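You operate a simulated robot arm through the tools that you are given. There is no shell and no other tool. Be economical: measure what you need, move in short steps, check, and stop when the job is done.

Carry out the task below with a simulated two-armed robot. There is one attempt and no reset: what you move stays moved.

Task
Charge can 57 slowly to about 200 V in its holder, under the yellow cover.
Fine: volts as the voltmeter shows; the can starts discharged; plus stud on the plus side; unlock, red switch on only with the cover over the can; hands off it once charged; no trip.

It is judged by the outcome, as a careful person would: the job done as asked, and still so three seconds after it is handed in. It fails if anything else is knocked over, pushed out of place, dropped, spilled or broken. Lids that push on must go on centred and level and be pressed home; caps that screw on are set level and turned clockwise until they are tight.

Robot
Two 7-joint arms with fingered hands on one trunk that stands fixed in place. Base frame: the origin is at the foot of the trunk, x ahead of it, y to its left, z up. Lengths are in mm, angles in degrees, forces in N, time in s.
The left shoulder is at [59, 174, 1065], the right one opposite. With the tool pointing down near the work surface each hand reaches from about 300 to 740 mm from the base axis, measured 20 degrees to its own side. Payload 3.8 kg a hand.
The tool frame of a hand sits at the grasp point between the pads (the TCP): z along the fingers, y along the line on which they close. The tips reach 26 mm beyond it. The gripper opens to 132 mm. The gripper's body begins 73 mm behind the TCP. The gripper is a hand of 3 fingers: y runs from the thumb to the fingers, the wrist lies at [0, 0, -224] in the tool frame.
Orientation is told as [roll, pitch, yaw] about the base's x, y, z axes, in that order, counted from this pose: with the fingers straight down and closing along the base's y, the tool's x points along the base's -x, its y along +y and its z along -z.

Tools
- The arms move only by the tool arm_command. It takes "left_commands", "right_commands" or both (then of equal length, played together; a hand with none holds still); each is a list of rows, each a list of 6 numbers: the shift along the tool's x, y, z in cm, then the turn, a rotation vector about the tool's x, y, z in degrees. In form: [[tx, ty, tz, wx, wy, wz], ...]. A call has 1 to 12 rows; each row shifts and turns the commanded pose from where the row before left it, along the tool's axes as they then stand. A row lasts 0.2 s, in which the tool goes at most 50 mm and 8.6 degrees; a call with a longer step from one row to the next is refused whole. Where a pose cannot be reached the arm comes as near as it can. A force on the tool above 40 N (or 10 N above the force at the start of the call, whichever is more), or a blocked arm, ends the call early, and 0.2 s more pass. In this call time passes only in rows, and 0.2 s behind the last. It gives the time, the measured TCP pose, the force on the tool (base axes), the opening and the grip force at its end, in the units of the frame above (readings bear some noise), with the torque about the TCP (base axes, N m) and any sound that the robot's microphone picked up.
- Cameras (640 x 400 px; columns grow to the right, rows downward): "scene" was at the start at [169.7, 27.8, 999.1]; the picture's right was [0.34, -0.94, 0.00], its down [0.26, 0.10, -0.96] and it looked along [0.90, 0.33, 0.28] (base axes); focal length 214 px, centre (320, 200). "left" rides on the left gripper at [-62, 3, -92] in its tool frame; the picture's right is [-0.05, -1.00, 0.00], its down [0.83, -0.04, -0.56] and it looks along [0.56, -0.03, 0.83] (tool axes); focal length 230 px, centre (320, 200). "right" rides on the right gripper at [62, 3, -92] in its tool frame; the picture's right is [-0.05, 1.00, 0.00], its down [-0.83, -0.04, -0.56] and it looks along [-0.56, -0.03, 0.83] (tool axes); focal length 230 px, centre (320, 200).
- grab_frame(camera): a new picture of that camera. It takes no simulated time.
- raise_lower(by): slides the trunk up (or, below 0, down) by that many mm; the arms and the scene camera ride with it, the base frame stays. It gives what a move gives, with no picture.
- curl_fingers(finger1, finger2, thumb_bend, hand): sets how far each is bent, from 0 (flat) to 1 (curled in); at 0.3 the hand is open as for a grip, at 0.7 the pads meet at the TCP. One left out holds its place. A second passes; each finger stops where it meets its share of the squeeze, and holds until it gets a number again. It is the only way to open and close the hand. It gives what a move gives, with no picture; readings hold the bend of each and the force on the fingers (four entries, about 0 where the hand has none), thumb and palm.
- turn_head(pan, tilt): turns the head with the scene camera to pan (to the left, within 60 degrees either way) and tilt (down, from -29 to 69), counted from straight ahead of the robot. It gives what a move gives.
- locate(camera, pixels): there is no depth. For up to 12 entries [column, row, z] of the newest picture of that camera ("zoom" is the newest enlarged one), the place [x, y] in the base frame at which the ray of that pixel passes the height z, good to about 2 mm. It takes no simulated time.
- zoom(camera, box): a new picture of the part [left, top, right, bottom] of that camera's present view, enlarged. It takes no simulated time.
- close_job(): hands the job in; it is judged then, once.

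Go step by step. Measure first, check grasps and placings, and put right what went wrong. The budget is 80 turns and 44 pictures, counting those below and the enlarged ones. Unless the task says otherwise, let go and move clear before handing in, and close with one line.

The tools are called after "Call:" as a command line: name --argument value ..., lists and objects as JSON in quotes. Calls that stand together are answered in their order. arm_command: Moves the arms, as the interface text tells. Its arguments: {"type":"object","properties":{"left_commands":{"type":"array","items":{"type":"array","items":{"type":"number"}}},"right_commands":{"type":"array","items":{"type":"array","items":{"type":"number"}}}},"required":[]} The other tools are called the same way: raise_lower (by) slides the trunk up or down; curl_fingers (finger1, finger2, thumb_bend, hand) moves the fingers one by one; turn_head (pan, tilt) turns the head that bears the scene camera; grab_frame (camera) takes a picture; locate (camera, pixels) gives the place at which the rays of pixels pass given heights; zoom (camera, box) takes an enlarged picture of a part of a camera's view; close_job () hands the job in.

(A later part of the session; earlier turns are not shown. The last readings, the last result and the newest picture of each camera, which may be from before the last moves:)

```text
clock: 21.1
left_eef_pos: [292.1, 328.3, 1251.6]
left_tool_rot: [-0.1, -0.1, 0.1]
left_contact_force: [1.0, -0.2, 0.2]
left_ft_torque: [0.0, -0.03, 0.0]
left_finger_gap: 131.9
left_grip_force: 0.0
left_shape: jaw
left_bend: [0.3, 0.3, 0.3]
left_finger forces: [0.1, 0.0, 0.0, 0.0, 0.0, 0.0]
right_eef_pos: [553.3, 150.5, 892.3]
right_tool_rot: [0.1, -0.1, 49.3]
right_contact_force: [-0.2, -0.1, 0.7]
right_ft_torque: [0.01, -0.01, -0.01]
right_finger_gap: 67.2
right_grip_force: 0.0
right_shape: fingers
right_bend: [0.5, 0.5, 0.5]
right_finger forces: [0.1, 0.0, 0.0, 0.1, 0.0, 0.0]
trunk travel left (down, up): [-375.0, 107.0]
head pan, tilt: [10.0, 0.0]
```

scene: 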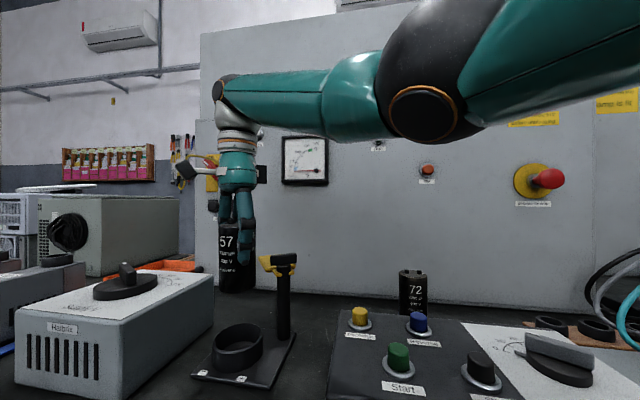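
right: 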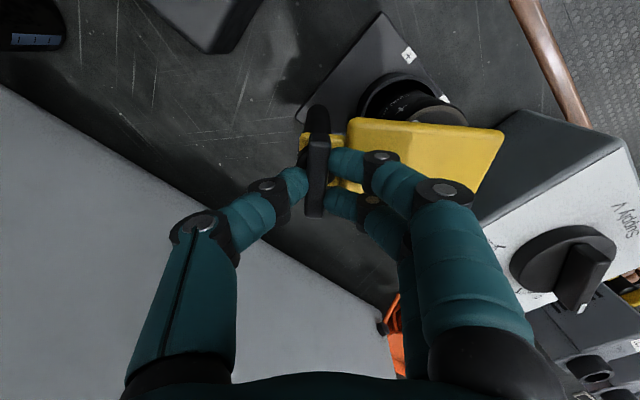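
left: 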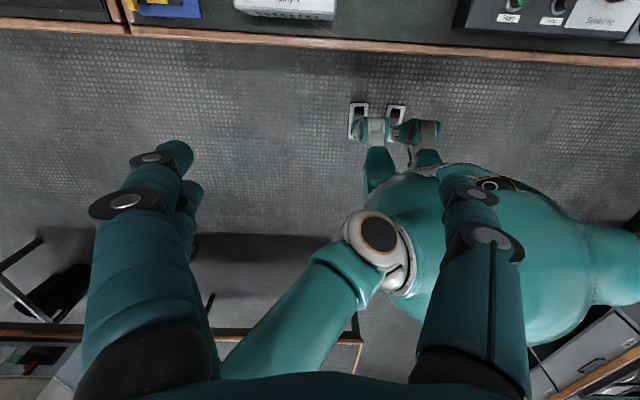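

The hand is off the bar. I'll lift and withdraw the right hand, and at the same time bring the left hand forward, turning it to point at the wall panel.

Call:
arm_command --right_commands '[[0, 0, -3.75, 0, 0, 0], [0, 0, -4, 0, 0, 0], [0, 0, -4, 0, 0, 0], [0, 0, -4, 0, 0, 0], [4.8, -0.8, 0, 0, 0, 0], [4.8, -0.8, 0, 0, 0, 0], [4.8, -0.8, 0, 0, 0, 0], [4.8, -0.8, 0, 0, 0, 0], [4.8, -0.8, 0, 0, 0, 0], [4.8, -0.8, 0, 0, 0, 0], [0, 0, 0, 0, 0, 0]]' --left_commands '[[-2.35, 0.9, 2.27, 0, -8.2, 0], [-2.0, 0.9, 2.58, 0, -8.2, 0], [-1.61, 0.9, 2.84, 0, -8.2, 0], [-1.19, 0.9, 3.04, 0, -8.2, 0], [-0.75, 0.9, 3.18, 0, -8.2, 0], [-0.29, 0.9, 3.25, 0, -8.2, 0], [0.18, 0.9, 3.26, 0, -8.2, 0], [0.64, 0.9, 3.2, 0, -8.2, 0], [1.09, 0.9, 3.08, 0, -8.2, 0], [1.52, 0.9, 2.89, 0, -8.2, 0], [1.92, 0.9, 2.64, 0, -8.0, 0]]'

Call:
grab_frame --camera "left"

Call:
grab_frame --camera "scene"

```text
clock: 23.5
left_eef_pos: [548.9, 426.9, 1002.3]
left_tool_rot: [-140.5, -89.9, 140.6]
left_contact_force: [0.5, -0.3, 0.7]
left_ft_torque: [-0.03, 0.03, -0.01]
left_finger_gap: 132.3
left_grip_force: 0.3
left_shape: jaw
left_bend: [0.3, 0.3, 0.3]
left_finger forces: [0.1, 0.0, 0.0, 0.0, 0.1, 0.1]
right_eef_pos: [572.4, 82.8, 1089.7]
right_tool_rot: [0.1, 0.0, 49.3]
right_contact_force: [0.2, -0.2, 0.2]
right_ft_torque: [0.0, 0.0, -0.01]
right_finger_gap: 67.1
right_grip_force: 0.0
right_shape: fingers
right_bend: [0.5, 0.5, 0.5]
right_finger forces: [0.1, 0.0, 0.0, 0.0, 0.0, 0.0]
right hand out of reach, approached as far as the arm can: row 4, 5, 6, 7, 8, 9, 10
trunk travel left (down, up): [-375.0, 107.0]
head pan, tilt: [10.0, 0.0]
```

```text
12 pictures are left
```

left: 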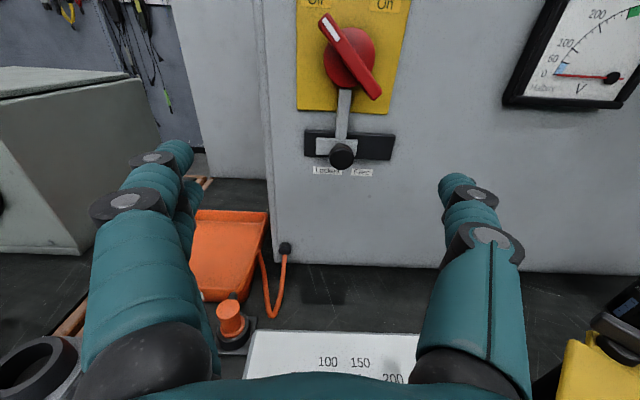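

```text
11 pictures are left
```

scene: 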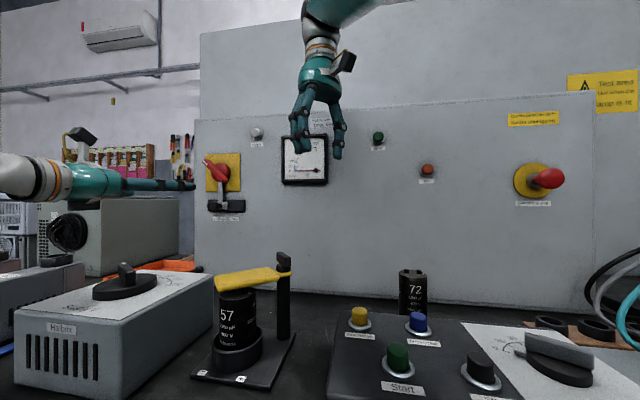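

The lock knob triangulates to about (698,400,961) and the red switch to (735,398,1054) with its handle at 45° (Off). The right hand stalled short of its retreat, so I'll yaw it back to make that reachable, and bring the left hand's fingers around the lock knob.

Call:
curl_fingers --hand "left" --finger1 0.5 --finger2 0.5 --thumb_bend 0.5

Call:
arm_command --right_commands '[[0, 0, 0, 0, 0, 8.2], [0, 0, 0, 0, 0, 8.2], [0, 0, 0, 0, 0, 8.2], [0, 0, 0, 0, 0, 8.2], [0, 0, 0, 0, 0, 8.2], [0, 0, 0, 0, 0, 8.2]]' --left_commands '[[2, -1.4, 1, 0, 0, 0], [2.1, -1.3, 1, 0, 0, 0], [0, 0, 3, 0, 0, 0], [0, 0, 3, 0, 0, 0], [0, 0, 3, 0, 0, 0], [0, 0, 1.5, 0, 0, 0]]'

Call:
grab_frame --camera "left"

```text
clock: 24.5
left_eef_pos: [548.2, 427.5, 1003.3]
left_tool_rot: [-120.3, -89.9, 120.3]
left_contact_force: [-0.2, 0.8, -0.2]
left_ft_torque: [0.0, 0.01, -0.01]
left_finger_gap: 68.7
left_grip_force: 0.1
left_shape: fingers
left_bend: [0.5, 0.5, 0.5]
left_finger forces: [0.0, 0.0, 0.0, 0.1, 0.1, 0.1]
right_eef_pos: [572.5, 82.5, 1089.1]
right_tool_rot: [0.1, 0.0, 49.2]
right_contact_force: [-0.6, -1.0, 0.1]
right_ft_torque: [0.03, -0.02, 0.0]
right_finger_gap: 67.2
right_grip_force: 0.0
right_shape: fingers
right_bend: [0.5, 0.5, 0.5]
right_finger forces: [0.0, 0.0, 0.1, 0.0, 0.0, 0.1]
trunk travel left (down, up): [-375.0, 107.0]
head pan, tilt: [10.0, 0.0]
```

```text
clock: 25.9
left_eef_pos: [674.8, 400.1, 961.5]
left_tool_rot: [-144.4, -89.8, 144.4]
left_contact_force: [0.9, -0.1, -0.4]
left_ft_torque: [-0.01, -0.01, 0.0]
left_finger_gap: 68.3
left_grip_force: 0.1
left_shape: fingers
left_bend: [0.5, 0.5, 0.5]
left_finger forces: [0.0, 0.0, 0.1, 0.0, 0.1, 0.0]
right_eef_pos: [572.4, 84.5, 1087.9]
right_tool_rot: [0.0, 0.1, -0.1]
right_contact_force: [-0.8, 0.1, -0.2]
right_ft_torque: [-0.02, 0.02, 0.02]
right_finger_gap: 67.0
right_grip_force: 0.1
right_shape: fingers
right_bend: [0.5, 0.5, 0.5]
right_finger forces: [0.1, 0.0, 0.0, 0.0, 0.1, 0.0]
trunk travel left (down, up): [-375.0, 107.0]
head pan, tilt: [10.0, 0.0]
```

```text
10 pictures are left
```

left: 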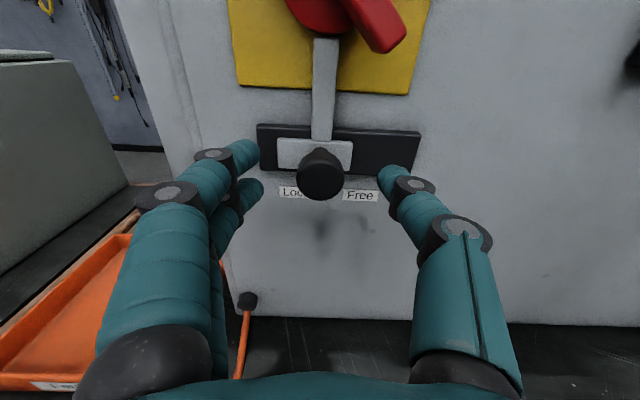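

The knob at (320,175) is centred between the thumb and fingers, and the track allows about 45 mm to the right ("Free"). I'll close on the knob.

Call:
curl_fingers --hand "left" --finger1 0.72 --finger2 0.72 --thumb_bend 0.72

Call:
arm_command --left_commands '[[0, -1, 0, 0, 0, 0], [0, -1, 0, 0, 0, 0], [0, -1, 0, 0, 0, 0], [0, -0.8, 0, 0, 0, 0], [0, -0.5, 0, 0, 0, 0], [0, -0.5, 0, 0, 0, 0]]'

```text
clock: 26.9
left_eef_pos: [675.3, 400.0, 961.3]
left_tool_rot: [-131.6, -89.9, 131.7]
left_contact_force: [6.7, -0.5, 2.3]
left_ft_torque: [0.01, -0.04, -0.03]
left_finger_gap: 20.4
left_grip_force: 11.7
left_shape: fingers
left_bend: [0.68, 0.66, 0.66]
left_finger forces: [4.3, 6.5, 0.1, 0.1, 11.8, 0.1]
right_eef_pos: [573.0, 83.7, 1088.6]
right_tool_rot: [0.1, 0.1, 0.1]
right_contact_force: [0.1, 0.7, 0.5]
right_ft_torque: [0.0, 0.01, 0.02]
right_finger_gap: 67.4
right_grip_force: 0.0
right_shape: fingers
right_bend: [0.5, 0.5, 0.5]
right_finger forces: [0.0, 0.0, 0.0, 0.1, 0.0, 0.1]
trunk travel left (down, up): [-375.0, 107.0]
head pan, tilt: [10.0, 0.0]
```

```text
clock: 28.3
left_eef_pos: [674.2, 359.7, 961.5]
left_tool_rot: [-130.6, -89.9, 131.3]
left_contact_force: [-3.2, 24.3, 3.4]
left_ft_torque: [0.08, -0.11, 0.58]
left_finger_gap: 18.9
left_grip_force: 14.7
left_shape: fingers
left_bend: [0.65, 0.62, 0.71]
left_finger forces: [14.5, 13.3, 0.0, 0.0, 1.1, 0.0]
right_eef_pos: [571.1, 87.6, 1088.3]
right_tool_rot: [-0.1, 0.0, 0.0]
right_contact_force: [-0.3, 0.0, -0.3]
right_ft_torque: [0.0, 0.04, 0.03]
right_finger_gap: 67.3
right_grip_force: 0.1
right_shape: fingers
right_bend: [0.5, 0.5, 0.5]
right_finger forces: [0.0, 0.0, 0.1, 0.0, 0.0, 0.0]
trunk travel left (down, up): [-375.0, 107.0]
head pan, tilt: [10.0, 0.0]
```

The slider ran 40 mm to its end stop (24 N). I'll release, back off, and look.

Call:
curl_fingers --hand "left" --finger1 0.5 --finger2 0.5 --thumb_bend 0.5

Call:
arm_command --left_commands '[[0, 0, -3, 0, 0, 0], [0, 0, -4, 0, 0, 0], [-3, 1.3, -1.5, 0, 0, 0], [-3.2, 1.4, 0, 0, 0, 0], [-3, 1.1, 0, 0, 0, 0]]' --right_commands '[[0, -2, 0, 0, 0, 0], [2, -4, 0, 0, 0, 0], [2, -4, 0, 0, 0, 0], [2, -4, 0, 0, 0, 0], [2, -4, 0, 0, 0, 0]]'

Call:
grab_frame --camera "left"

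```text
clock: 29.3
left_eef_pos: [674.1, 352.2, 961.7]
left_tool_rot: [-113.6, -89.8, 113.6]
left_contact_force: [-0.7, -0.1, 0.0]
left_ft_torque: [0.01, -0.03, 0.02]
left_finger_gap: 67.4
left_grip_force: 0.1
left_shape: fingers
left_bend: [0.5, 0.5, 0.5]
left_finger forces: [0.0, 0.0, 0.0, 0.1, 0.0, 0.1]
right_eef_pos: [572.2, 84.3, 1088.5]
right_tool_rot: [0.0, 0.1, 0.0]
right_contact_force: [-1.0, 0.1, 0.4]
right_ft_torque: [-0.01, -0.04, -0.01]
right_finger_gap: 67.4
right_grip_force: 0.1
right_shape: fingers
right_bend: [0.5, 0.5, 0.5]
right_finger forces: [0.0, 0.0, 0.1, 0.0, 0.0, 0.0]
trunk travel left (down, up): [-375.0, 107.0]
head pan, tilt: [10.0, 0.0]
```

```text
clock: 30.5
left_eef_pos: [588.5, 391.4, 1054.1]
left_tool_rot: [-113.6, -90.0, 113.6]
left_contact_force: [0.0, -0.1, 0.1]
left_ft_torque: [0.0, -0.02, -0.04]
left_finger_gap: 67.4
left_grip_force: 0.0
left_shape: fingers
left_bend: [0.5, 0.5, 0.5]
left_finger forces: [0.0, 0.1, 0.1, 0.0, 0.0, 0.0]
right_eef_pos: [600.7, 3.0, 1123.0]
right_tool_rot: [0.1, -0.2, 0.3]
right_contact_force: [0.7, -0.8, 0.1]
right_ft_torque: [0.04, 0.01, 0.0]
right_finger_gap: 67.3
right_grip_force: 0.1
right_shape: fingers
right_bend: [0.5, 0.5, 0.5]
right_finger forces: [0.1, 0.1, 0.1, 0.0, 0.0, 0.0]
right hand out of reach, approached as far as the arm can: row 1, 2, 3, 4, 5
trunk travel left (down, up): [-375.0, 107.0]
head pan, tilt: [10.0, 0.0]
```

```text
9 pictures are left
```

left: 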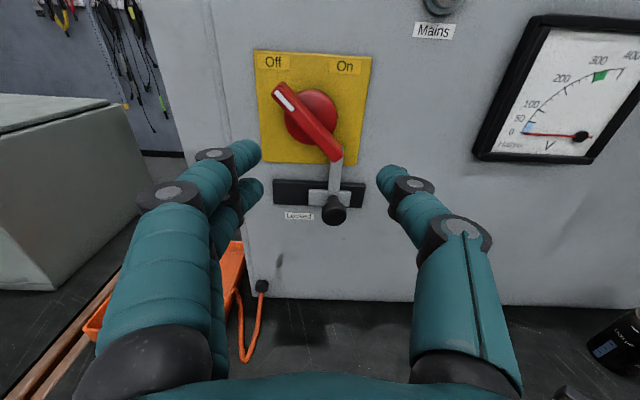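

The slider tab is now at the Free end (308–352 of the track 273–366). The handle centre is at about (715,400,1056) with the wall at x≈743. I'll roll the hand -45° so it closes across the handle, and advance.

Call:
arm_command --left_commands '[[-0.2, 0.9, 0, 0, 0, -7.5], [0, 0, 0, 0, 0, -7.5], [0, 0, 0, 0, 0, -7.5], [0, 0, 0, 0, 0, -7.5], [0, 0, 0, 0, 0, -7.5], [0, 0, 0, 0, 0, -7.5], [0, 0, 4, 0, 0, 0], [0, 0, 4, 0, 0, 0], [0, 0, 2, 0, 0, 0], [0, 0, 1, 0, 0, 0]]'

Call:
grab_frame --camera "left"

```text
clock: 32.7
left_eef_pos: [701.2, 399.8, 1054.5]
left_tool_rot: [-90.1, -45.0, 90.0]
left_contact_force: [-0.8, 0.3, -0.9]
left_ft_torque: [0.02, 0.01, 0.0]
left_finger_gap: 67.3
left_grip_force: 0.0
left_shape: fingers
left_bend: [0.5, 0.5, 0.5]
left_finger forces: [0.0, 0.0, 0.0, 0.0, 0.0, 0.0]
right_eef_pos: [599.4, 3.1, 1123.1]
right_tool_rot: [0.1, -0.1, 0.2]
right_contact_force: [0.1, -0.3, 0.8]
right_ft_torque: [-0.01, -0.01, 0.02]
right_finger_gap: 67.3
right_grip_force: 0.1
right_shape: fingers
right_bend: [0.5, 0.5, 0.5]
right_finger forces: [0.1, 0.0, 0.0, 0.1, 0.0, 0.1]
trunk travel left (down, up): [-375.0, 107.0]
head pan, tilt: [10.0, 0.0]
```

```text
8 pictures are left
```

left: 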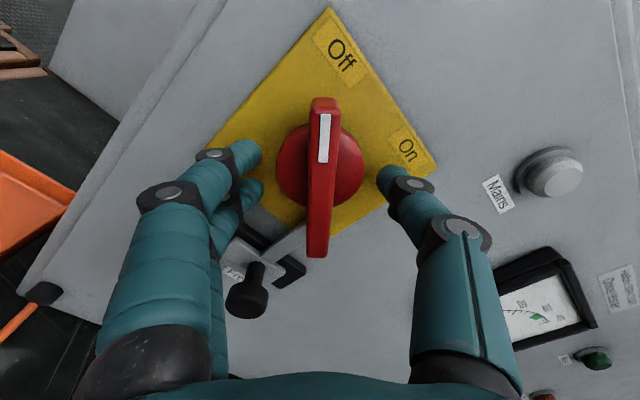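

The handle is centred and vertical between the fingers. Before switching on, I'll verify that the supply knob is at zero.

Call:
zoom --camera "scene" --box '[60, 245, 220, 325]'

Call:
curl_fingers --hand "left" --finger1 0.72 --finger2 0.72 --thumb_bend 0.72

```text
4.00 times, centred on (140, 285) of scene
```

zoom: 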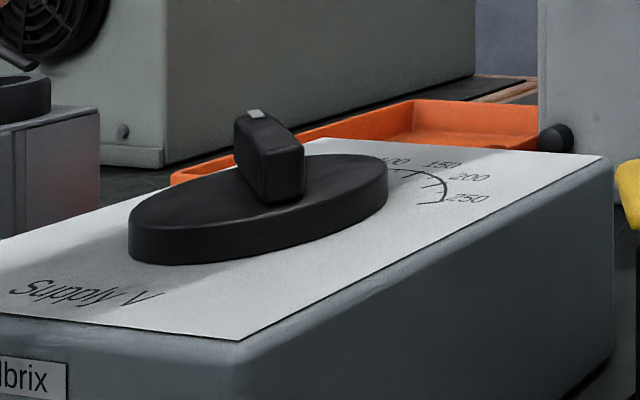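

```text
clock: 33.7
left_eef_pos: [699.9, 399.6, 1056.2]
left_tool_rot: [-90.0, -44.9, 90.2]
left_contact_force: [-1.0, -0.6, -0.4]
left_ft_torque: [0.01, -0.03, -0.03]
left_finger_gap: 44.3
left_grip_force: 16.6
left_shape: fingers
left_bend: [0.59, 0.59, 0.62]
left_finger forces: [8.4, 8.4, 0.0, 0.1, 16.7, 0.0]
right_eef_pos: [601.9, 4.6, 1124.0]
right_tool_rot: [0.0, -0.1, 0.2]
right_contact_force: [-0.2, -0.5, -0.2]
right_ft_torque: [-0.02, -0.02, 0.01]
right_finger_gap: 67.3
right_grip_force: 0.0
right_shape: fingers
right_bend: [0.5, 0.5, 0.5]
right_finger forces: [0.0, 0.0, 0.0, 0.0, 0.0, 0.0]
trunk travel left (down, up): [-375.0, 107.0]
head pan, tilt: [10.0, 0.0]
```

The grip stopped at 44 mm, so it closed on the round hub, not the bar; I'll open and back out a little. I'll also work out the supply pointer angle from the zoom (mark at (257,112), scale 100–250 to the right).

Call:
locate --camera "zoom" --pixels '[[395, 160, 838], [440, 163, 838], [470, 177, 838], [468, 198, 838], [388, 190, 845], [130, 240, 845], [257, 112, 890], [257, 112, 880], [285, 145, 890], [285, 145, 880], [600, 157, 838], [240, 340, 838]]'

Call:
curl_fingers --hand "left" --finger1 0.52 --finger2 0.52 --thumb_bend 0.52

Call:
arm_command --left_commands '[[0, 0, -1.5, 0, 0, 0]]'

Call:
curl_fingers --hand "left" --finger1 0.74 --finger2 0.74 --thumb_bend 0.74

```text
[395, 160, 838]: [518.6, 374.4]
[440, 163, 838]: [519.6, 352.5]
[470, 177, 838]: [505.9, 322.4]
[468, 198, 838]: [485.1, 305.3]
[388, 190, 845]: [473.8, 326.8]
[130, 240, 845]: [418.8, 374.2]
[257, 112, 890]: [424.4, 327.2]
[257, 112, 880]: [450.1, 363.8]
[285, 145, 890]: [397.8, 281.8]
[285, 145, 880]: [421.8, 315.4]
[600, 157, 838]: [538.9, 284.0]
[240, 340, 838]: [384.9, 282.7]
```

```text
clock: 34.7
left_eef_pos: [700.4, 400.1, 1054.3]
left_tool_rot: [-90.1, -44.8, 90.1]
left_contact_force: [0.3, -0.6, -0.4]
left_ft_torque: [0.03, -0.02, 0.0]
left_finger_gap: 60.5
left_grip_force: 0.1
left_shape: fingers
left_bend: [0.52, 0.52, 0.52]
left_finger forces: [0.0, 0.0, 0.1, 0.1, 0.0, 0.0]
right_eef_pos: [600.3, 4.9, 1123.6]
right_tool_rot: [0.1, -0.1, 0.2]
right_contact_force: [0.2, 0.4, 0.4]
right_ft_torque: [0.03, 0.01, -0.02]
right_finger_gap: 67.1
right_grip_force: 0.0
right_shape: fingers
right_bend: [0.5, 0.5, 0.5]
right_finger forces: [0.1, 0.0, 0.0, 0.1, 0.1, 0.0]
trunk travel left (down, up): [-375.0, 107.0]
head pan, tilt: [10.0, 0.0]
```

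```text
clock: 35.1
left_eef_pos: [683.5, 399.2, 1054.2]
left_tool_rot: [-90.0, -44.9, 90.1]
left_contact_force: [-0.4, 0.0, 0.3]
left_ft_torque: [0.0, -0.04, 0.0]
left_finger_gap: 60.7
left_grip_force: 0.1
left_shape: fingers
left_bend: [0.52, 0.52, 0.52]
left_finger forces: [0.0, 0.0, 0.0, 0.0, 0.0, 0.0]
right_eef_pos: [600.8, 2.2, 1123.5]
right_tool_rot: [0.1, -0.2, 0.2]
right_contact_force: [-0.1, 0.1, -0.2]
right_ft_torque: [-0.01, 0.01, 0.0]
right_finger_gap: 67.3
right_grip_force: 0.0
right_shape: fingers
right_bend: [0.5, 0.5, 0.5]
right_finger forces: [0.1, 0.0, 0.0, 0.0, 0.0, 0.0]
trunk travel left (down, up): [-375.0, 107.0]
head pan, tilt: [10.0, 0.0]
```

```text
clock: 36.1
left_eef_pos: [685.9, 400.0, 1054.7]
left_tool_rot: [-90.0, -44.9, 90.0]
left_contact_force: [8.0, 1.4, -1.0]
left_ft_torque: [-0.01, -0.06, 0.01]
left_finger_gap: 12.7
left_grip_force: 10.5
left_shape: fingers
left_bend: [0.71, 0.71, 0.69]
left_finger forces: [5.5, 5.5, 0.0, 0.0, 9.5, 0.1]
right_eef_pos: [601.5, 4.4, 1123.3]
right_tool_rot: [0.1, -0.1, 0.2]
right_contact_force: [-0.4, -0.3, -0.5]
right_ft_torque: [0.02, 0.01, -0.04]
right_finger_gap: 67.3
right_grip_force: 0.0
right_shape: fingers
right_bend: [0.5, 0.5, 0.5]
right_finger forces: [0.0, 0.0, 0.0, 0.0, 0.0, 0.1]
trunk travel left (down, up): [-375.0, 107.0]
head pan, tilt: [10.0, 0.0]
```

The scale runs from 0 at +60° to 250 at -60°, and the pointer lies at +60°, so the supply is at 0. The bar is now gripped at 12.7 mm, so I'll turn the switch clockwise to On.

Call:
arm_command --left_commands '[[0, 0, 0, 0, 0, 8.2], [0, 0, 0, 0, 0, 8.2], [0, 0, 0, 0, 0, 8.2], [0, 0, 0, 0, 0, 8.2], [0, 0, 0, 0, 0, 8.2], [0, 0, 0, 0, 0, 8.2], [0, 0, 0, 0, 0, 8.2], [0, 0, 0, 0, 0, 8.2], [0, 0, 0, 0, 0, 8.2], [0, 0, 0, 0, 0, 8.2], [0, 0, 0, 0, 0, 8]]'

Call:
grab_frame --camera "left"

```text
clock: 38.5
left_eef_pos: [685.7, 399.0, 1055.4]
left_tool_rot: [90.0, -45.1, -89.9]
left_contact_force: [2.8, 3.3, -2.8]
left_ft_torque: [-0.04, 0.11, 0.01]
left_finger_gap: 13.3
left_grip_force: 11.3
left_shape: fingers
left_bend: [0.71, 0.71, 0.69]
left_finger forces: [5.9, 5.4, 0.0, 0.1, 10.8, 0.0]
right_eef_pos: [602.2, 2.6, 1122.3]
right_tool_rot: [0.1, -0.1, 0.1]
right_contact_force: [0.9, 0.1, -0.6]
right_ft_torque: [0.0, 0.0, 0.0]
right_finger_gap: 67.5
right_grip_force: 0.0
right_shape: fingers
right_bend: [0.5, 0.5, 0.5]
right_finger forces: [0.1, 0.0, 0.1, 0.0, 0.0, 0.1]
trunk travel left (down, up): [-375.0, 107.0]
head pan, tilt: [10.0, 0.0]
```

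```text
6 pictures are left
```

left: 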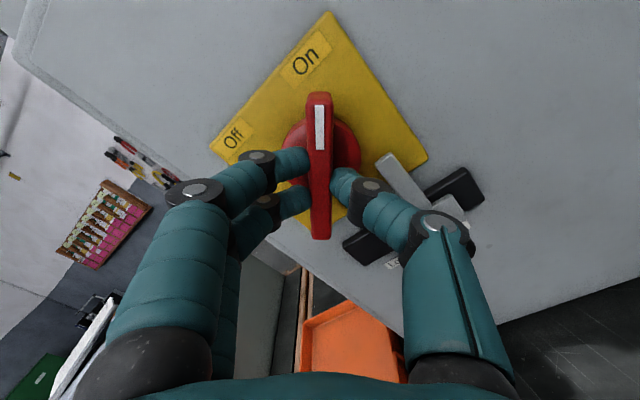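

The handle points at On. I'll release, back away from the wall and roll the hand level again.

Call:
curl_fingers --hand "left" --finger1 0.5 --finger2 0.5 --thumb_bend 0.5

Call:
arm_command --left_commands '[[0, 0, -3, 0, 0, 0], [0, 0, -4, 0, 0, 0], [0, 0, -3, 0, 0, 0], [0, 0, 0, 0, 0, -7.5], [0, 0, 0, 0, 0, -7.5], [0, 0, 0, 0, 0, -7.5], [0, 0, 0, 0, 0, -7.5], [0, 0, 0, 0, 0, -7.5], [0, 0, 0, 0, 0, -7.5]]'

Call:
arm_command --left_commands '[[0.5, -0.35, -1.22, 0, 8.2, 0], [0.67, -0.35, -1.14, 0, 8.2, 0], [0.82, -0.35, -1.03, 0, 8.2, 0], [0.96, -0.35, -0.9, 0, 8.2, 0], [1.08, -0.35, -0.75, 0, 8.2, 0], [1.18, -0.35, -0.59, 0, 8.2, 0], [1.25, -0.35, -0.42, 0, 8.2, 0], [1.3, -0.35, -0.24, 0, 8.2, 0], [1.32, -0.35, -0.05, 0, 8.2, 0], [1.31, -0.35, 0.14, 0, 8.2, 0], [1.28, -0.35, 0.33, 0, 8.0, 0]]'

```text
clock: 39.5
left_eef_pos: [685.0, 399.3, 1055.3]
left_tool_rot: [90.0, -45.1, -89.9]
left_contact_force: [-0.3, 0.8, -0.9]
left_ft_torque: [-0.03, 0.0, -0.01]
left_finger_gap: 67.2
left_grip_force: 0.1
left_shape: fingers
left_bend: [0.5, 0.5, 0.5]
left_finger forces: [0.0, 0.0, 0.0, 0.0, 0.1, 0.0]
right_eef_pos: [600.7, 3.3, 1123.3]
right_tool_rot: [0.1, -0.1, 0.1]
right_contact_force: [-0.1, -0.2, -0.5]
right_ft_torque: [0.03, -0.01, 0.01]
right_finger_gap: 67.1
right_grip_force: 0.0
right_shape: fingers
right_bend: [0.5, 0.5, 0.5]
right_finger forces: [0.0, 0.1, 0.0, 0.0, 0.0, 0.0]
trunk travel left (down, up): [-375.0, 107.0]
head pan, tilt: [10.0, 0.0]
```

```text
clock: 41.5
left_eef_pos: [585.5, 397.5, 1055.9]
left_tool_rot: [-107.5, -89.7, 107.7]
left_contact_force: [-0.1, -0.4, -0.3]
left_ft_torque: [0.01, 0.03, 0.05]
left_finger_gap: 67.2
left_grip_force: 0.1
left_shape: fingers
left_bend: [0.5, 0.5, 0.5]
left_finger forces: [0.0, 0.0, 0.0, 0.0, 0.0, 0.0]
right_eef_pos: [600.8, 3.6, 1122.9]
right_tool_rot: [0.2, -0.1, 0.2]
right_contact_force: [0.3, 0.1, 0.3]
right_ft_torque: [-0.01, -0.01, 0.0]
right_finger_gap: 67.3
right_grip_force: 0.0
right_shape: fingers
right_bend: [0.5, 0.5, 0.5]
right_finger forces: [0.1, 0.1, 0.1, 0.0, 0.1, 0.1]
trunk travel left (down, up): [-375.0, 107.0]
head pan, tilt: [10.0, 0.0]
```

```text
clock: 43.9
left_eef_pos: [450.8, 359.9, 1001.2]
left_tool_rot: [-0.2, 0.2, 0.0]
left_contact_force: [0.2, -0.5, -0.6]
left_ft_torque: [-0.03, -0.01, 0.0]
left_finger_gap: 67.1
left_grip_force: 0.1
left_shape: fingers
left_bend: [0.5, 0.5, 0.5]
left_finger forces: [0.0, 0.0, 0.0, 0.0, 0.0, 0.0]
right_eef_pos: [601.3, 3.6, 1123.3]
right_tool_rot: [0.2, -0.1, 0.3]
right_contact_force: [-0.3, 0.3, 0.5]
right_ft_torque: [0.02, 0.01, -0.01]
right_finger_gap: 67.3
right_grip_force: 0.0
right_shape: fingers
right_bend: [0.5, 0.5, 0.5]
right_finger forces: [0.0, 0.0, 0.0, 0.1, 0.0, 0.0]
trunk travel left (down, up): [-375.0, 107.0]
head pan, tilt: [10.0, 0.0]
```

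Above the supply knob now. I'll yaw +60 to line up with the pointer bar, descend to about z=940, and look.

Call:
arm_command --left_commands '[[0, 0, 1, 0, 0, -7.5], [0, 0, 1, 0, 0, -7.5], [0, 0, 1, 0, 0, -7.5], [0, 0, 1, 0, 0, -7.5], [0, 0, 1, 0, 0, -7.5], [0, 0, 1, 0, 0, -7.5], [0, 0, 0, 0, 0, -7.5], [0, 0, 0, 0, 0, -7.5]]'

Call:
grab_frame --camera "left"

```text
clock: 45.7
left_eef_pos: [451.1, 360.2, 941.4]
left_tool_rot: [-0.1, 0.1, 60.2]
left_contact_force: [0.0, 0.3, -0.3]
left_ft_torque: [-0.05, 0.03, 0.0]
left_finger_gap: 67.2
left_grip_force: 0.1
left_shape: fingers
left_bend: [0.5, 0.5, 0.5]
left_finger forces: [0.0, 0.0, 0.0, 0.0, 0.0, 0.1]
right_eef_pos: [600.7, 3.5, 1123.9]
right_tool_rot: [0.2, -0.2, 0.2]
right_contact_force: [-0.7, 0.8, -1.1]
right_ft_torque: [0.0, 0.02, -0.02]
right_finger_gap: 67.4
right_grip_force: 0.0
right_shape: fingers
right_bend: [0.5, 0.5, 0.5]
right_finger forces: [0.0, 0.1, 0.0, 0.0, 0.0, 0.0]
trunk travel left (down, up): [-375.0, 107.0]
head pan, tilt: [10.0, 0.0]
```

```text
5 pictures are left
```

left: 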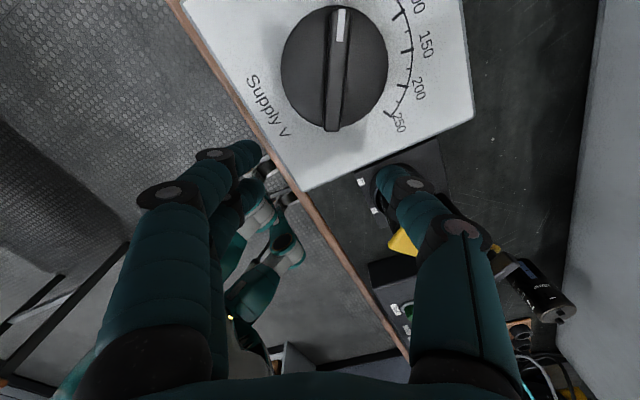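

The bar runs from (340,10) to (333,128), almost aligned with the hand. I'll locate its centre.

Call:
locate --camera "left" --pixels '[[336, 72, 874], [336, 72, 865], [335, 68, 855], [340, 12, 874], [332, 125, 874], [412, 90, 840], [398, 115, 840], [281, 70, 855], [388, 68, 855]]'

```text
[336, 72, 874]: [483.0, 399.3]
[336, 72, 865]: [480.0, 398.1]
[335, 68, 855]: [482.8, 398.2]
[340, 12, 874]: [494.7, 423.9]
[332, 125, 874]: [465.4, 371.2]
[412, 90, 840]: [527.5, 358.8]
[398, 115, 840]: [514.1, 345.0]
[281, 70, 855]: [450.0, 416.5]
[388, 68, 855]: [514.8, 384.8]
```

The knob centre is really at about (480,398) with the bar top near z≈863, and the bar angle of 61° confirms 0 V. I'll move over it and lower.

Call:
arm_command --left_commands '[[-2.37, -0.3, 0, 0, 0, 0], [-2.37, -0.3, 0, 0, 0, 0], [0, 0, 3, 0, 0, 0], [0, 0, 2.4, 0, 0, 0], [0, 0, 1.1, 0, 0, 0]]'

Call:
curl_fingers --hand "left" --finger1 0.74 --finger2 0.74 --thumb_bend 0.74

```text
clock: 46.9
left_eef_pos: [478.5, 399.1, 874.8]
left_tool_rot: [-0.1, 0.0, 60.1]
left_contact_force: [-0.1, 0.4, 0.2]
left_ft_torque: [-0.02, -0.03, 0.01]
left_finger_gap: 66.9
left_grip_force: 0.0
left_shape: fingers
left_bend: [0.5, 0.5, 0.5]
left_finger forces: [0.0, 0.0, 0.1, 0.0, 0.2, 0.0]
right_eef_pos: [601.0, 3.2, 1123.1]
right_tool_rot: [0.2, -0.1, 0.3]
right_contact_force: [0.2, -0.3, 0.3]
right_ft_torque: [0.04, -0.03, -0.02]
right_finger_gap: 67.4
right_grip_force: 0.1
right_shape: fingers
right_bend: [0.5, 0.5, 0.5]
right_finger forces: [0.0, 0.0, 0.0, 0.0, 0.0, 0.0]
trunk travel left (down, up): [-375.0, 107.0]
head pan, tilt: [10.0, 0.0]
```

```text
clock: 47.9
left_eef_pos: [478.7, 397.9, 873.6]
left_tool_rot: [0.0, 0.1, 60.0]
left_contact_force: [2.4, -3.2, -7.3]
left_ft_torque: [-0.07, -0.07, -0.03]
left_finger_gap: 12.9
left_grip_force: 9.8
left_shape: fingers
left_bend: [0.71, 0.71, 0.68]
left_finger forces: [4.2, 4.0, 0.0, 0.0, 11.7, 0.1]
right_eef_pos: [602.1, 3.5, 1122.4]
right_tool_rot: [0.1, -0.1, 0.1]
right_contact_force: [-0.9, -0.6, -0.6]
right_ft_torque: [-0.03, -0.01, -0.02]
right_finger_gap: 67.2
right_grip_force: 0.0
right_shape: fingers
right_bend: [0.5, 0.5, 0.5]
right_finger forces: [0.0, 0.1, 0.1, 0.0, 0.1, 0.0]
trunk travel left (down, up): [-375.0, 107.0]
head pan, tilt: [10.0, 0.0]
```

The knob bar is gripped at 12.9 mm. I'll turn clockwise slowly, 1° per row for 12°, and read the voltmeter and lamps.

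Call:
arm_command --left_commands '[[0, 0, 0, 0, 0, 1], [0, 0, 0, 0, 0, 1], [0, 0, 0, 0, 0, 1], [0, 0, 0, 0, 0, 1], [0, 0, 0, 0, 0, 1], [0, 0, 0, 0, 0, 1], [0, 0, 0, 0, 0, 1], [0, 0, 0, 0, 0, 1], [0, 0, 0, 0, 0, 1], [0, 0, 0, 0, 0, 1], [0, 0, 0, 0, 0, 1], [0, 0, 0, 0, 0, 1]]'

Call:
zoom --camera "scene" --box '[190, 110, 450, 300]'

```text
clock: 50.5
left_eef_pos: [480.9, 398.9, 874.4]
left_tool_rot: [-0.1, 0.1, 48.0]
left_contact_force: [-2.4, -1.1, -9.9]
left_ft_torque: [-0.04, 0.04, 0.02]
left_finger_gap: 13.4
left_grip_force: 9.6
left_shape: fingers
left_bend: [0.71, 0.72, 0.68]
left_finger forces: [5.0, 4.7, 0.0, 0.1, 8.6, 0.1]
right_eef_pos: [601.8, 2.7, 1122.8]
right_tool_rot: [0.2, -0.1, 0.2]
right_contact_force: [0.6, -0.3, 0.1]
right_ft_torque: [-0.01, -0.01, 0.02]
right_finger_gap: 67.5
right_grip_force: 0.0
right_shape: fingers
right_bend: [0.5, 0.5, 0.5]
right_finger forces: [0.0, 0.0, 0.1, 0.1, 0.0, 0.0]
trunk travel left (down, up): [-375.0, 107.0]
head pan, tilt: [10.0, 0.0]
```

```text
2.11 times, centred on (320, 205) of scene
```

zoom: 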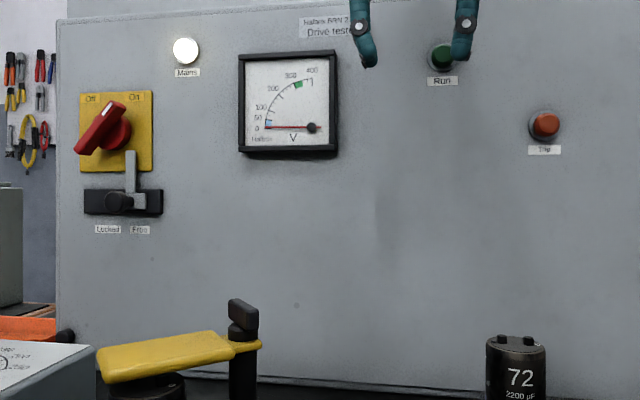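

The Mains lamp is lit, Trip is dark, and the cover is over the can, but the meter is still about 0. I'll wait a few seconds to see how fast the can follows, then view the meter and knob together.

Call:
arm_command --left_commands '[[0, 0, 0, 0, 0, 0], [0, 0, 0, 0, 0, 0], [0, 0, 0, 0, 0, 0], [0, 0, 0, 0, 0, 0], [0, 0, 0, 0, 0, 0], [0, 0, 0, 0, 0, 0], [0, 0, 0, 0, 0, 0], [0, 0, 0, 0, 0, 0], [0, 0, 0, 0, 0, 0], [0, 0, 0, 0, 0, 0], [0, 0, 0, 0, 0, 0], [0, 0, 0, 0, 0, 0]]'

Call:
arm_command --left_commands '[[0, 0, 0, 0, 0, 1], [0, 0, 0, 0, 0, 1], [0, 0, 0, 0, 0, 1], [0, 0, 0, 0, 0, 1], [0, 0, 0, 0, 0, 1], [0, 0, 0, 0, 0, 1], [0, 0, 0, 0, 0, 1], [0, 0, 0, 0, 0, 1], [0, 0, 0, 0, 0, 1], [0, 0, 0, 0, 0, 1], [0, 0, 0, 0, 0, 1], [0, 0, 0, 0, 0, 1]]'

Call:
arm_command --left_commands '[[0, 0, 0, 0, 0, 0], [0, 0, 0, 0, 0, 0], [0, 0, 0, 0, 0, 0], [0, 0, 0, 0, 0, 0], [0, 0, 0, 0, 0, 0], [0, 0, 0, 0, 0, 0], [0, 0, 0, 0, 0, 0], [0, 0, 0, 0, 0, 0], [0, 0, 0, 0, 0, 0], [0, 0, 0, 0, 0, 0], [0, 0, 0, 0, 0, 0], [0, 0, 0, 0, 0, 0]]'

Call:
zoom --camera "scene" --box '[60, 110, 350, 310]'

```text
clock: 53.1
left_eef_pos: [481.0, 399.7, 875.9]
left_tool_rot: [0.0, 0.2, 48.0]
left_contact_force: [-3.3, -2.6, -10.3]
left_ft_torque: [-0.01, 0.04, -0.01]
left_finger_gap: 13.4
left_grip_force: 9.2
left_shape: fingers
left_bend: [0.71, 0.72, 0.68]
left_finger forces: [4.8, 4.7, 0.0, 0.1, 8.7, 0.0]
right_eef_pos: [600.1, 3.4, 1123.0]
right_tool_rot: [0.1, -0.1, 0.1]
right_contact_force: [0.7, 0.0, -0.3]
right_ft_torque: [0.0, 0.04, 0.04]
right_finger_gap: 67.3
right_grip_force: 0.1
right_shape: fingers
right_bend: [0.5, 0.5, 0.5]
right_finger forces: [0.1, 0.0, 0.0, 0.0, 0.1, 0.1]
trunk travel left (down, up): [-375.0, 107.0]
head pan, tilt: [10.0, 0.0]
```

```text
clock: 55.7
left_eef_pos: [480.1, 398.8, 875.4]
left_tool_rot: [-0.2, 0.0, 36.1]
left_contact_force: [1.6, -0.6, -8.0]
left_ft_torque: [-0.03, -0.03, 0.05]
left_finger_gap: 13.4
left_grip_force: 8.3
left_shape: fingers
left_bend: [0.71, 0.72, 0.68]
left_finger forces: [4.7, 3.8, 0.1, 0.1, 10.1, 0.1]
right_eef_pos: [601.1, 3.6, 1123.4]
right_tool_rot: [0.1, -0.1, 0.1]
right_contact_force: [-0.9, 0.1, 0.2]
right_ft_torque: [0.0, 0.0, 0.01]
right_finger_gap: 67.3
right_grip_force: 0.0
right_shape: fingers
right_bend: [0.5, 0.5, 0.5]
right_finger forces: [0.0, 0.0, 0.0, 0.0, 0.0, 0.0]
trunk travel left (down, up): [-375.0, 107.0]
head pan, tilt: [10.0, 0.0]
```

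```text
clock: 58.3
left_eef_pos: [479.8, 399.2, 874.1]
left_tool_rot: [0.0, 0.1, 36.1]
left_contact_force: [2.5, -0.1, -7.4]
left_ft_torque: [0.01, -0.02, 0.04]
left_finger_gap: 13.1
left_grip_force: 9.3
left_shape: fingers
left_bend: [0.71, 0.72, 0.68]
left_finger forces: [4.4, 3.9, 0.1, 0.0, 10.4, 0.0]
right_eef_pos: [601.6, 3.5, 1123.5]
right_tool_rot: [0.1, -0.1, 0.2]
right_contact_force: [-0.3, 0.1, 0.3]
right_ft_torque: [0.02, -0.01, 0.04]
right_finger_gap: 67.4
right_grip_force: 0.0
right_shape: fingers
right_bend: [0.5, 0.5, 0.5]
right_finger forces: [0.0, 0.0, 0.1, 0.1, 0.0, 0.1]
trunk travel left (down, up): [-375.0, 107.0]
head pan, tilt: [10.0, 0.0]
```

```text
2.00 times, centred on (205, 210) of scene
```

zoom: 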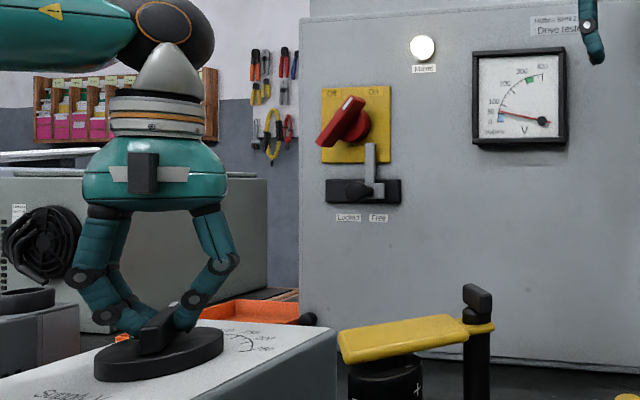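

The needle has risen to about 50 V at 24° of turn, as the scale predicts, and the can follows within seconds. I'll keep the same slow pace with pauses for another 60°.

Call:
arm_command --left_commands '[[0, 0, 0, 0, 0, 1], [0, 0, 0, 0, 0, 1], [0, 0, 0, 0, 0, 1], [0, 0, 0, 0, 0, 1], [0, 0, 0, 0, 0, 1], [0, 0, 0, 0, 0, 1], [0, 0, 0, 0, 0, 1], [0, 0, 0, 0, 0, 1], [0, 0, 0, 0, 0, 1], [0, 0, 0, 0, 0, 1], [0, 0, 0, 0, 0, 1], [0, 0, 0, 0, 0, 1]]'

Call:
arm_command --left_commands '[[0, 0, 0, 0, 0, 0], [0, 0, 0, 0, 0, 0], [0, 0, 0, 0, 0, 0], [0, 0, 0, 0, 0, 0], [0, 0, 0, 0, 0, 0], [0, 0, 0, 0, 0, 0], [0, 0, 0, 0, 0, 0], [0, 0, 0, 0, 0, 0], [0, 0, 0, 0, 0, 0], [0, 0, 0, 0, 0, 0], [0, 0, 0, 0, 0, 0], [0, 0, 0, 0, 0, 0]]'

Call:
arm_command --left_commands '[[0, 0, 0, 0, 0, 1], [0, 0, 0, 0, 0, 1], [0, 0, 0, 0, 0, 1], [0, 0, 0, 0, 0, 1], [0, 0, 0, 0, 0, 1], [0, 0, 0, 0, 0, 1], [0, 0, 0, 0, 0, 1], [0, 0, 0, 0, 0, 1], [0, 0, 0, 0, 0, 1], [0, 0, 0, 0, 0, 1], [0, 0, 0, 0, 0, 1], [0, 0, 0, 0, 0, 1]]'

Call:
arm_command --left_commands '[[0, 0, 0, 0, 0, 0], [0, 0, 0, 0, 0, 0], [0, 0, 0, 0, 0, 0], [0, 0, 0, 0, 0, 0], [0, 0, 0, 0, 0, 0], [0, 0, 0, 0, 0, 0], [0, 0, 0, 0, 0, 0], [0, 0, 0, 0, 0, 0], [0, 0, 0, 0, 0, 0], [0, 0, 0, 0, 0, 0], [0, 0, 0, 0, 0, 0], [0, 0, 0, 0, 0, 0]]'

Call:
arm_command --left_commands '[[0, 0, 0, 0, 0, 1], [0, 0, 0, 0, 0, 1], [0, 0, 0, 0, 0, 1], [0, 0, 0, 0, 0, 1], [0, 0, 0, 0, 0, 1], [0, 0, 0, 0, 0, 1], [0, 0, 0, 0, 0, 1], [0, 0, 0, 0, 0, 1], [0, 0, 0, 0, 0, 1], [0, 0, 0, 0, 0, 1], [0, 0, 0, 0, 0, 1], [0, 0, 0, 0, 0, 1]]'

Call:
arm_command --left_commands '[[0, 0, 0, 0, 0, 0], [0, 0, 0, 0, 0, 0], [0, 0, 0, 0, 0, 0], [0, 0, 0, 0, 0, 0], [0, 0, 0, 0, 0, 0], [0, 0, 0, 0, 0, 0], [0, 0, 0, 0, 0, 0], [0, 0, 0, 0, 0, 0], [0, 0, 0, 0, 0, 0], [0, 0, 0, 0, 0, 0], [0, 0, 0, 0, 0, 0], [0, 0, 0, 0, 0, 0]]'

Call:
arm_command --left_commands '[[0, 0, 0, 0, 0, 1], [0, 0, 0, 0, 0, 1], [0, 0, 0, 0, 0, 1], [0, 0, 0, 0, 0, 1], [0, 0, 0, 0, 0, 1], [0, 0, 0, 0, 0, 1], [0, 0, 0, 0, 0, 1], [0, 0, 0, 0, 0, 1], [0, 0, 0, 0, 0, 1], [0, 0, 0, 0, 0, 1], [0, 0, 0, 0, 0, 1], [0, 0, 0, 0, 0, 1]]'

Call:
arm_command --left_commands '[[0, 0, 0, 0, 0, 0], [0, 0, 0, 0, 0, 0], [0, 0, 0, 0, 0, 0], [0, 0, 0, 0, 0, 0], [0, 0, 0, 0, 0, 0], [0, 0, 0, 0, 0, 0], [0, 0, 0, 0, 0, 0], [0, 0, 0, 0, 0, 0], [0, 0, 0, 0, 0, 0], [0, 0, 0, 0, 0, 0], [0, 0, 0, 0, 0, 0], [0, 0, 0, 0, 0, 0]]'

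```text
clock: 60.9
left_eef_pos: [479.7, 399.0, 874.3]
left_tool_rot: [-0.1, 0.0, 24.0]
left_contact_force: [7.7, -1.3, -8.4]
left_ft_torque: [0.02, -0.1, 0.04]
left_finger_gap: 13.4
left_grip_force: 9.6
left_shape: fingers
left_bend: [0.71, 0.72, 0.68]
left_finger forces: [4.0, 3.4, 0.0, 0.0, 11.6, 0.1]
right_eef_pos: [601.5, 3.2, 1123.2]
right_tool_rot: [0.1, -0.2, 0.2]
right_contact_force: [0.0, 0.6, -0.6]
right_ft_torque: [0.02, 0.0, -0.02]
right_finger_gap: 67.3
right_grip_force: 0.0
right_shape: fingers
right_bend: [0.5, 0.5, 0.5]
right_finger forces: [0.1, 0.1, 0.0, 0.1, 0.0, 0.0]
trunk travel left (down, up): [-375.0, 107.0]
head pan, tilt: [10.0, 0.0]
```

```text
clock: 63.5
left_eef_pos: [481.5, 399.4, 875.1]
left_tool_rot: [-0.2, 0.1, 24.1]
left_contact_force: [7.5, -1.6, -8.4]
left_ft_torque: [-0.03, -0.15, 0.05]
left_finger_gap: 13.4
left_grip_force: 9.7
left_shape: fingers
left_bend: [0.71, 0.72, 0.68]
left_finger forces: [3.8, 3.4, 0.0, 0.0, 11.7, 0.0]
right_eef_pos: [602.7, 4.5, 1123.2]
right_tool_rot: [0.2, -0.2, 0.2]
right_contact_force: [-1.3, 0.2, -0.3]
right_ft_torque: [0.02, -0.01, -0.03]
right_finger_gap: 67.3
right_grip_force: 0.2
right_shape: fingers
right_bend: [0.5, 0.5, 0.5]
right_finger forces: [0.1, 0.0, 0.0, 0.0, 0.0, 0.0]
trunk travel left (down, up): [-375.0, 107.0]
head pan, tilt: [10.0, 0.0]
```

```text
clock: 66.1
left_eef_pos: [481.2, 398.7, 874.3]
left_tool_rot: [0.0, 0.0, 12.0]
left_contact_force: [7.1, -2.5, -6.5]
left_ft_torque: [-0.06, -0.18, 0.08]
left_finger_gap: 13.4
left_grip_force: 9.3
left_shape: fingers
left_bend: [0.72, 0.72, 0.68]
left_finger forces: [3.9, 3.4, 0.1, 0.0, 11.9, 0.1]
right_eef_pos: [602.6, 4.5, 1122.0]
right_tool_rot: [0.1, -0.1, 0.1]
right_contact_force: [-0.2, -0.5, -0.2]
right_ft_torque: [0.07, 0.02, 0.01]
right_finger_gap: 67.3
right_grip_force: 0.0
right_shape: fingers
right_bend: [0.5, 0.5, 0.5]
right_finger forces: [0.0, 0.0, 0.0, 0.1, 0.0, 0.1]
trunk travel left (down, up): [-375.0, 107.0]
head pan, tilt: [10.0, 0.0]
```

```text
clock: 68.7
left_eef_pos: [480.9, 398.4, 874.1]
left_tool_rot: [-0.1, 0.0, 12.1]
left_contact_force: [7.8, -2.3, -6.8]
left_ft_torque: [-0.01, -0.15, 0.09]
left_finger_gap: 13.7
left_grip_force: 9.7
left_shape: fingers
left_bend: [0.72, 0.72, 0.68]
left_finger forces: [3.9, 3.5, 0.1, 0.0, 12.2, 0.1]
right_eef_pos: [602.7, 3.9, 1122.7]
right_tool_rot: [0.1, -0.1, 0.2]
right_contact_force: [0.6, 0.3, -0.1]
right_ft_torque: [0.02, 0.03, 0.02]
right_finger_gap: 67.4
right_grip_force: 0.1
right_shape: fingers
right_bend: [0.5, 0.5, 0.5]
right_finger forces: [0.0, 0.0, 0.0, 0.0, 0.0, 0.0]
trunk travel left (down, up): [-375.0, 107.0]
head pan, tilt: [10.0, 0.0]
```

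```text
clock: 71.3
left_eef_pos: [480.6, 398.0, 875.6]
left_tool_rot: [-0.1, -0.1, 0.1]
left_contact_force: [13.6, -3.6, -4.7]
left_ft_torque: [-0.07, -0.27, 0.09]
left_finger_gap: 13.5
left_grip_force: 9.7
left_shape: fingers
left_bend: [0.72, 0.72, 0.68]
left_finger forces: [4.2, 3.9, 0.0, 0.1, 11.9, 0.0]
right_eef_pos: [602.5, 3.3, 1122.8]
right_tool_rot: [0.1, -0.1, 0.3]
right_contact_force: [0.2, -0.5, 0.0]
right_ft_torque: [-0.01, 0.04, 0.0]
right_finger_gap: 67.2
right_grip_force: 0.1
right_shape: fingers
right_bend: [0.5, 0.5, 0.5]
right_finger forces: [0.0, 0.0, 0.0, 0.0, 0.0, 0.0]
trunk travel left (down, up): [-375.0, 107.0]
head pan, tilt: [10.0, 0.0]
```

```text
clock: 73.9
left_eef_pos: [480.8, 398.5, 874.3]
left_tool_rot: [-0.1, -0.1, 0.1]
left_contact_force: [13.0, -4.1, -3.6]
left_ft_torque: [-0.05, -0.24, 0.08]
left_finger_gap: 13.2
left_grip_force: 10.5
left_shape: fingers
left_bend: [0.72, 0.72, 0.68]
left_finger forces: [4.3, 4.2, 0.0, 0.0, 12.4, 0.0]
right_eef_pos: [602.2, 2.5, 1121.8]
right_tool_rot: [0.2, -0.1, 0.2]
right_contact_force: [0.0, 1.0, -0.6]
right_ft_torque: [0.01, -0.01, -0.01]
right_finger_gap: 67.3
right_grip_force: 0.1
right_shape: fingers
right_bend: [0.5, 0.5, 0.5]
right_finger forces: [0.1, 0.0, 0.1, 0.0, 0.0, 0.0]
trunk travel left (down, up): [-375.0, 107.0]
head pan, tilt: [10.0, 0.0]
```

```text
clock: 76.5
left_eef_pos: [481.9, 397.5, 874.7]
left_tool_rot: [-0.1, -0.1, -12.0]
left_contact_force: [12.6, -4.0, -3.7]
left_ft_torque: [-0.12, -0.24, 0.11]
left_finger_gap: 13.2
left_grip_force: 10.8
left_shape: fingers
left_bend: [0.72, 0.72, 0.68]
left_finger forces: [4.8, 4.3, 0.0, 0.0, 11.9, 0.0]
right_eef_pos: [601.5, 2.8, 1121.9]
right_tool_rot: [0.1, -0.1, 0.2]
right_contact_force: [-0.6, -0.6, 0.1]
right_ft_torque: [-0.03, -0.01, -0.01]
right_finger_gap: 67.6
right_grip_force: 0.1
right_shape: fingers
right_bend: [0.5, 0.5, 0.5]
right_finger forces: [0.1, 0.1, 0.1, 0.0, 0.0, 0.1]
trunk travel left (down, up): [-375.0, 107.0]
head pan, tilt: [10.0, 0.0]
```

```text
clock: 79.1
left_eef_pos: [483.1, 398.4, 874.7]
left_tool_rot: [-0.1, -0.1, -11.9]
left_contact_force: [12.5, -5.6, -5.8]
left_ft_torque: [-0.11, -0.23, 0.09]
left_finger_gap: 13.4
left_grip_force: 10.5
left_shape: fingers
left_bend: [0.72, 0.72, 0.68]
left_finger forces: [4.3, 4.2, 0.0, 0.0, 12.1, 0.1]
right_eef_pos: [602.8, 2.5, 1122.2]
right_tool_rot: [0.1, -0.1, 0.1]
right_contact_force: [-0.1, 0.1, -0.5]
right_ft_torque: [0.01, -0.01, 0.0]
right_finger_gap: 67.0
right_grip_force: 0.0
right_shape: fingers
right_bend: [0.5, 0.5, 0.5]
right_finger forces: [0.0, 0.0, 0.0, 0.0, 0.0, 0.1]
trunk travel left (down, up): [-375.0, 107.0]
head pan, tilt: [10.0, 0.0]
```

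72° turned with no sound or stop, so about 150 V is expected. There is a 13 N side load, so I'll shift 2 mm to relieve it, turn 12° more, wait, and read the meter closely.

Call:
arm_command --left_commands '[[-0.1, 0, 0, 0, 0, 1], [-0.1, 0, 0, 0, 0, 1], [0, 0, 0, 0, 0, 1], [0, 0, 0, 0, 0, 1], [0, 0, 0, 0, 0, 1], [0, 0, 0, 0, 0, 1], [0, 0, 0, 0, 0, 1], [0, 0, 0, 0, 0, 1], [0, 0, 0, 0, 0, 1], [0, 0, 0, 0, 0, 1], [0, 0, 0, 0, 0, 1], [0, 0, 0, 0, 0, 1]]'

Call:
arm_command --left_commands '[[0, 0, 0, 0, 0, 0], [0, 0, 0, 0, 0, 0], [0, 0, 0, 0, 0, 0], [0, 0, 0, 0, 0, 0], [0, 0, 0, 0, 0, 0], [0, 0, 0, 0, 0, 0], [0, 0, 0, 0, 0, 0], [0, 0, 0, 0, 0, 0], [0, 0, 0, 0, 0, 0], [0, 0, 0, 0, 0, 0], [0, 0, 0, 0, 0, 0], [0, 0, 0, 0, 0, 0]]'

Call:
zoom --camera "scene" --box '[270, 120, 350, 200]'

```text
clock: 81.7
left_eef_pos: [483.4, 396.9, 874.9]
left_tool_rot: [-0.1, -0.1, -24.0]
left_contact_force: [3.2, -6.2, -4.3]
left_ft_torque: [-0.11, -0.04, 0.05]
left_finger_gap: 13.3
left_grip_force: 10.0
left_shape: fingers
left_bend: [0.72, 0.72, 0.68]
left_finger forces: [4.2, 3.7, 0.0, 0.0, 12.2, 0.0]
right_eef_pos: [601.1, 2.4, 1124.3]
right_tool_rot: [0.0, -0.1, 0.2]
right_contact_force: [0.8, 0.7, 0.2]
right_ft_torque: [-0.04, -0.01, 0.02]
right_finger_gap: 67.1
right_grip_force: 0.1
right_shape: fingers
right_bend: [0.5, 0.5, 0.5]
right_finger forces: [0.1, 0.1, 0.1, 0.0, 0.0, 0.1]
trunk travel left (down, up): [-375.0, 107.0]
head pan, tilt: [10.0, 0.0]
```

```text
clock: 84.3
left_eef_pos: [483.6, 398.4, 874.4]
left_tool_rot: [-0.1, 0.0, -24.1]
left_contact_force: [2.1, -5.5, -4.5]
left_ft_torque: [-0.11, -0.05, 0.04]
left_finger_gap: 13.7
left_grip_force: 10.1
left_shape: fingers
left_bend: [0.72, 0.72, 0.68]
left_finger forces: [4.2, 3.9, 0.0, 0.0, 12.0, 0.0]
right_eef_pos: [601.7, 1.9, 1124.9]
right_tool_rot: [0.1, -0.1, 0.1]
right_contact_force: [-0.1, 0.0, -0.1]
right_ft_torque: [0.0, 0.03, 0.01]
right_finger_gap: 67.4
right_grip_force: 0.1
right_shape: fingers
right_bend: [0.5, 0.5, 0.5]
right_finger forces: [0.0, 0.1, 0.0, 0.0, 0.1, 0.0]
trunk travel left (down, up): [-375.0, 107.0]
head pan, tilt: [10.0, 0.0]
```

```text
5.00 times, centred on (310, 160) of scene
```

zoom: 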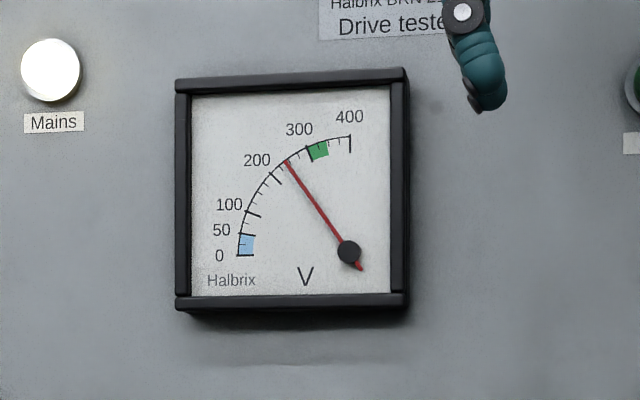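

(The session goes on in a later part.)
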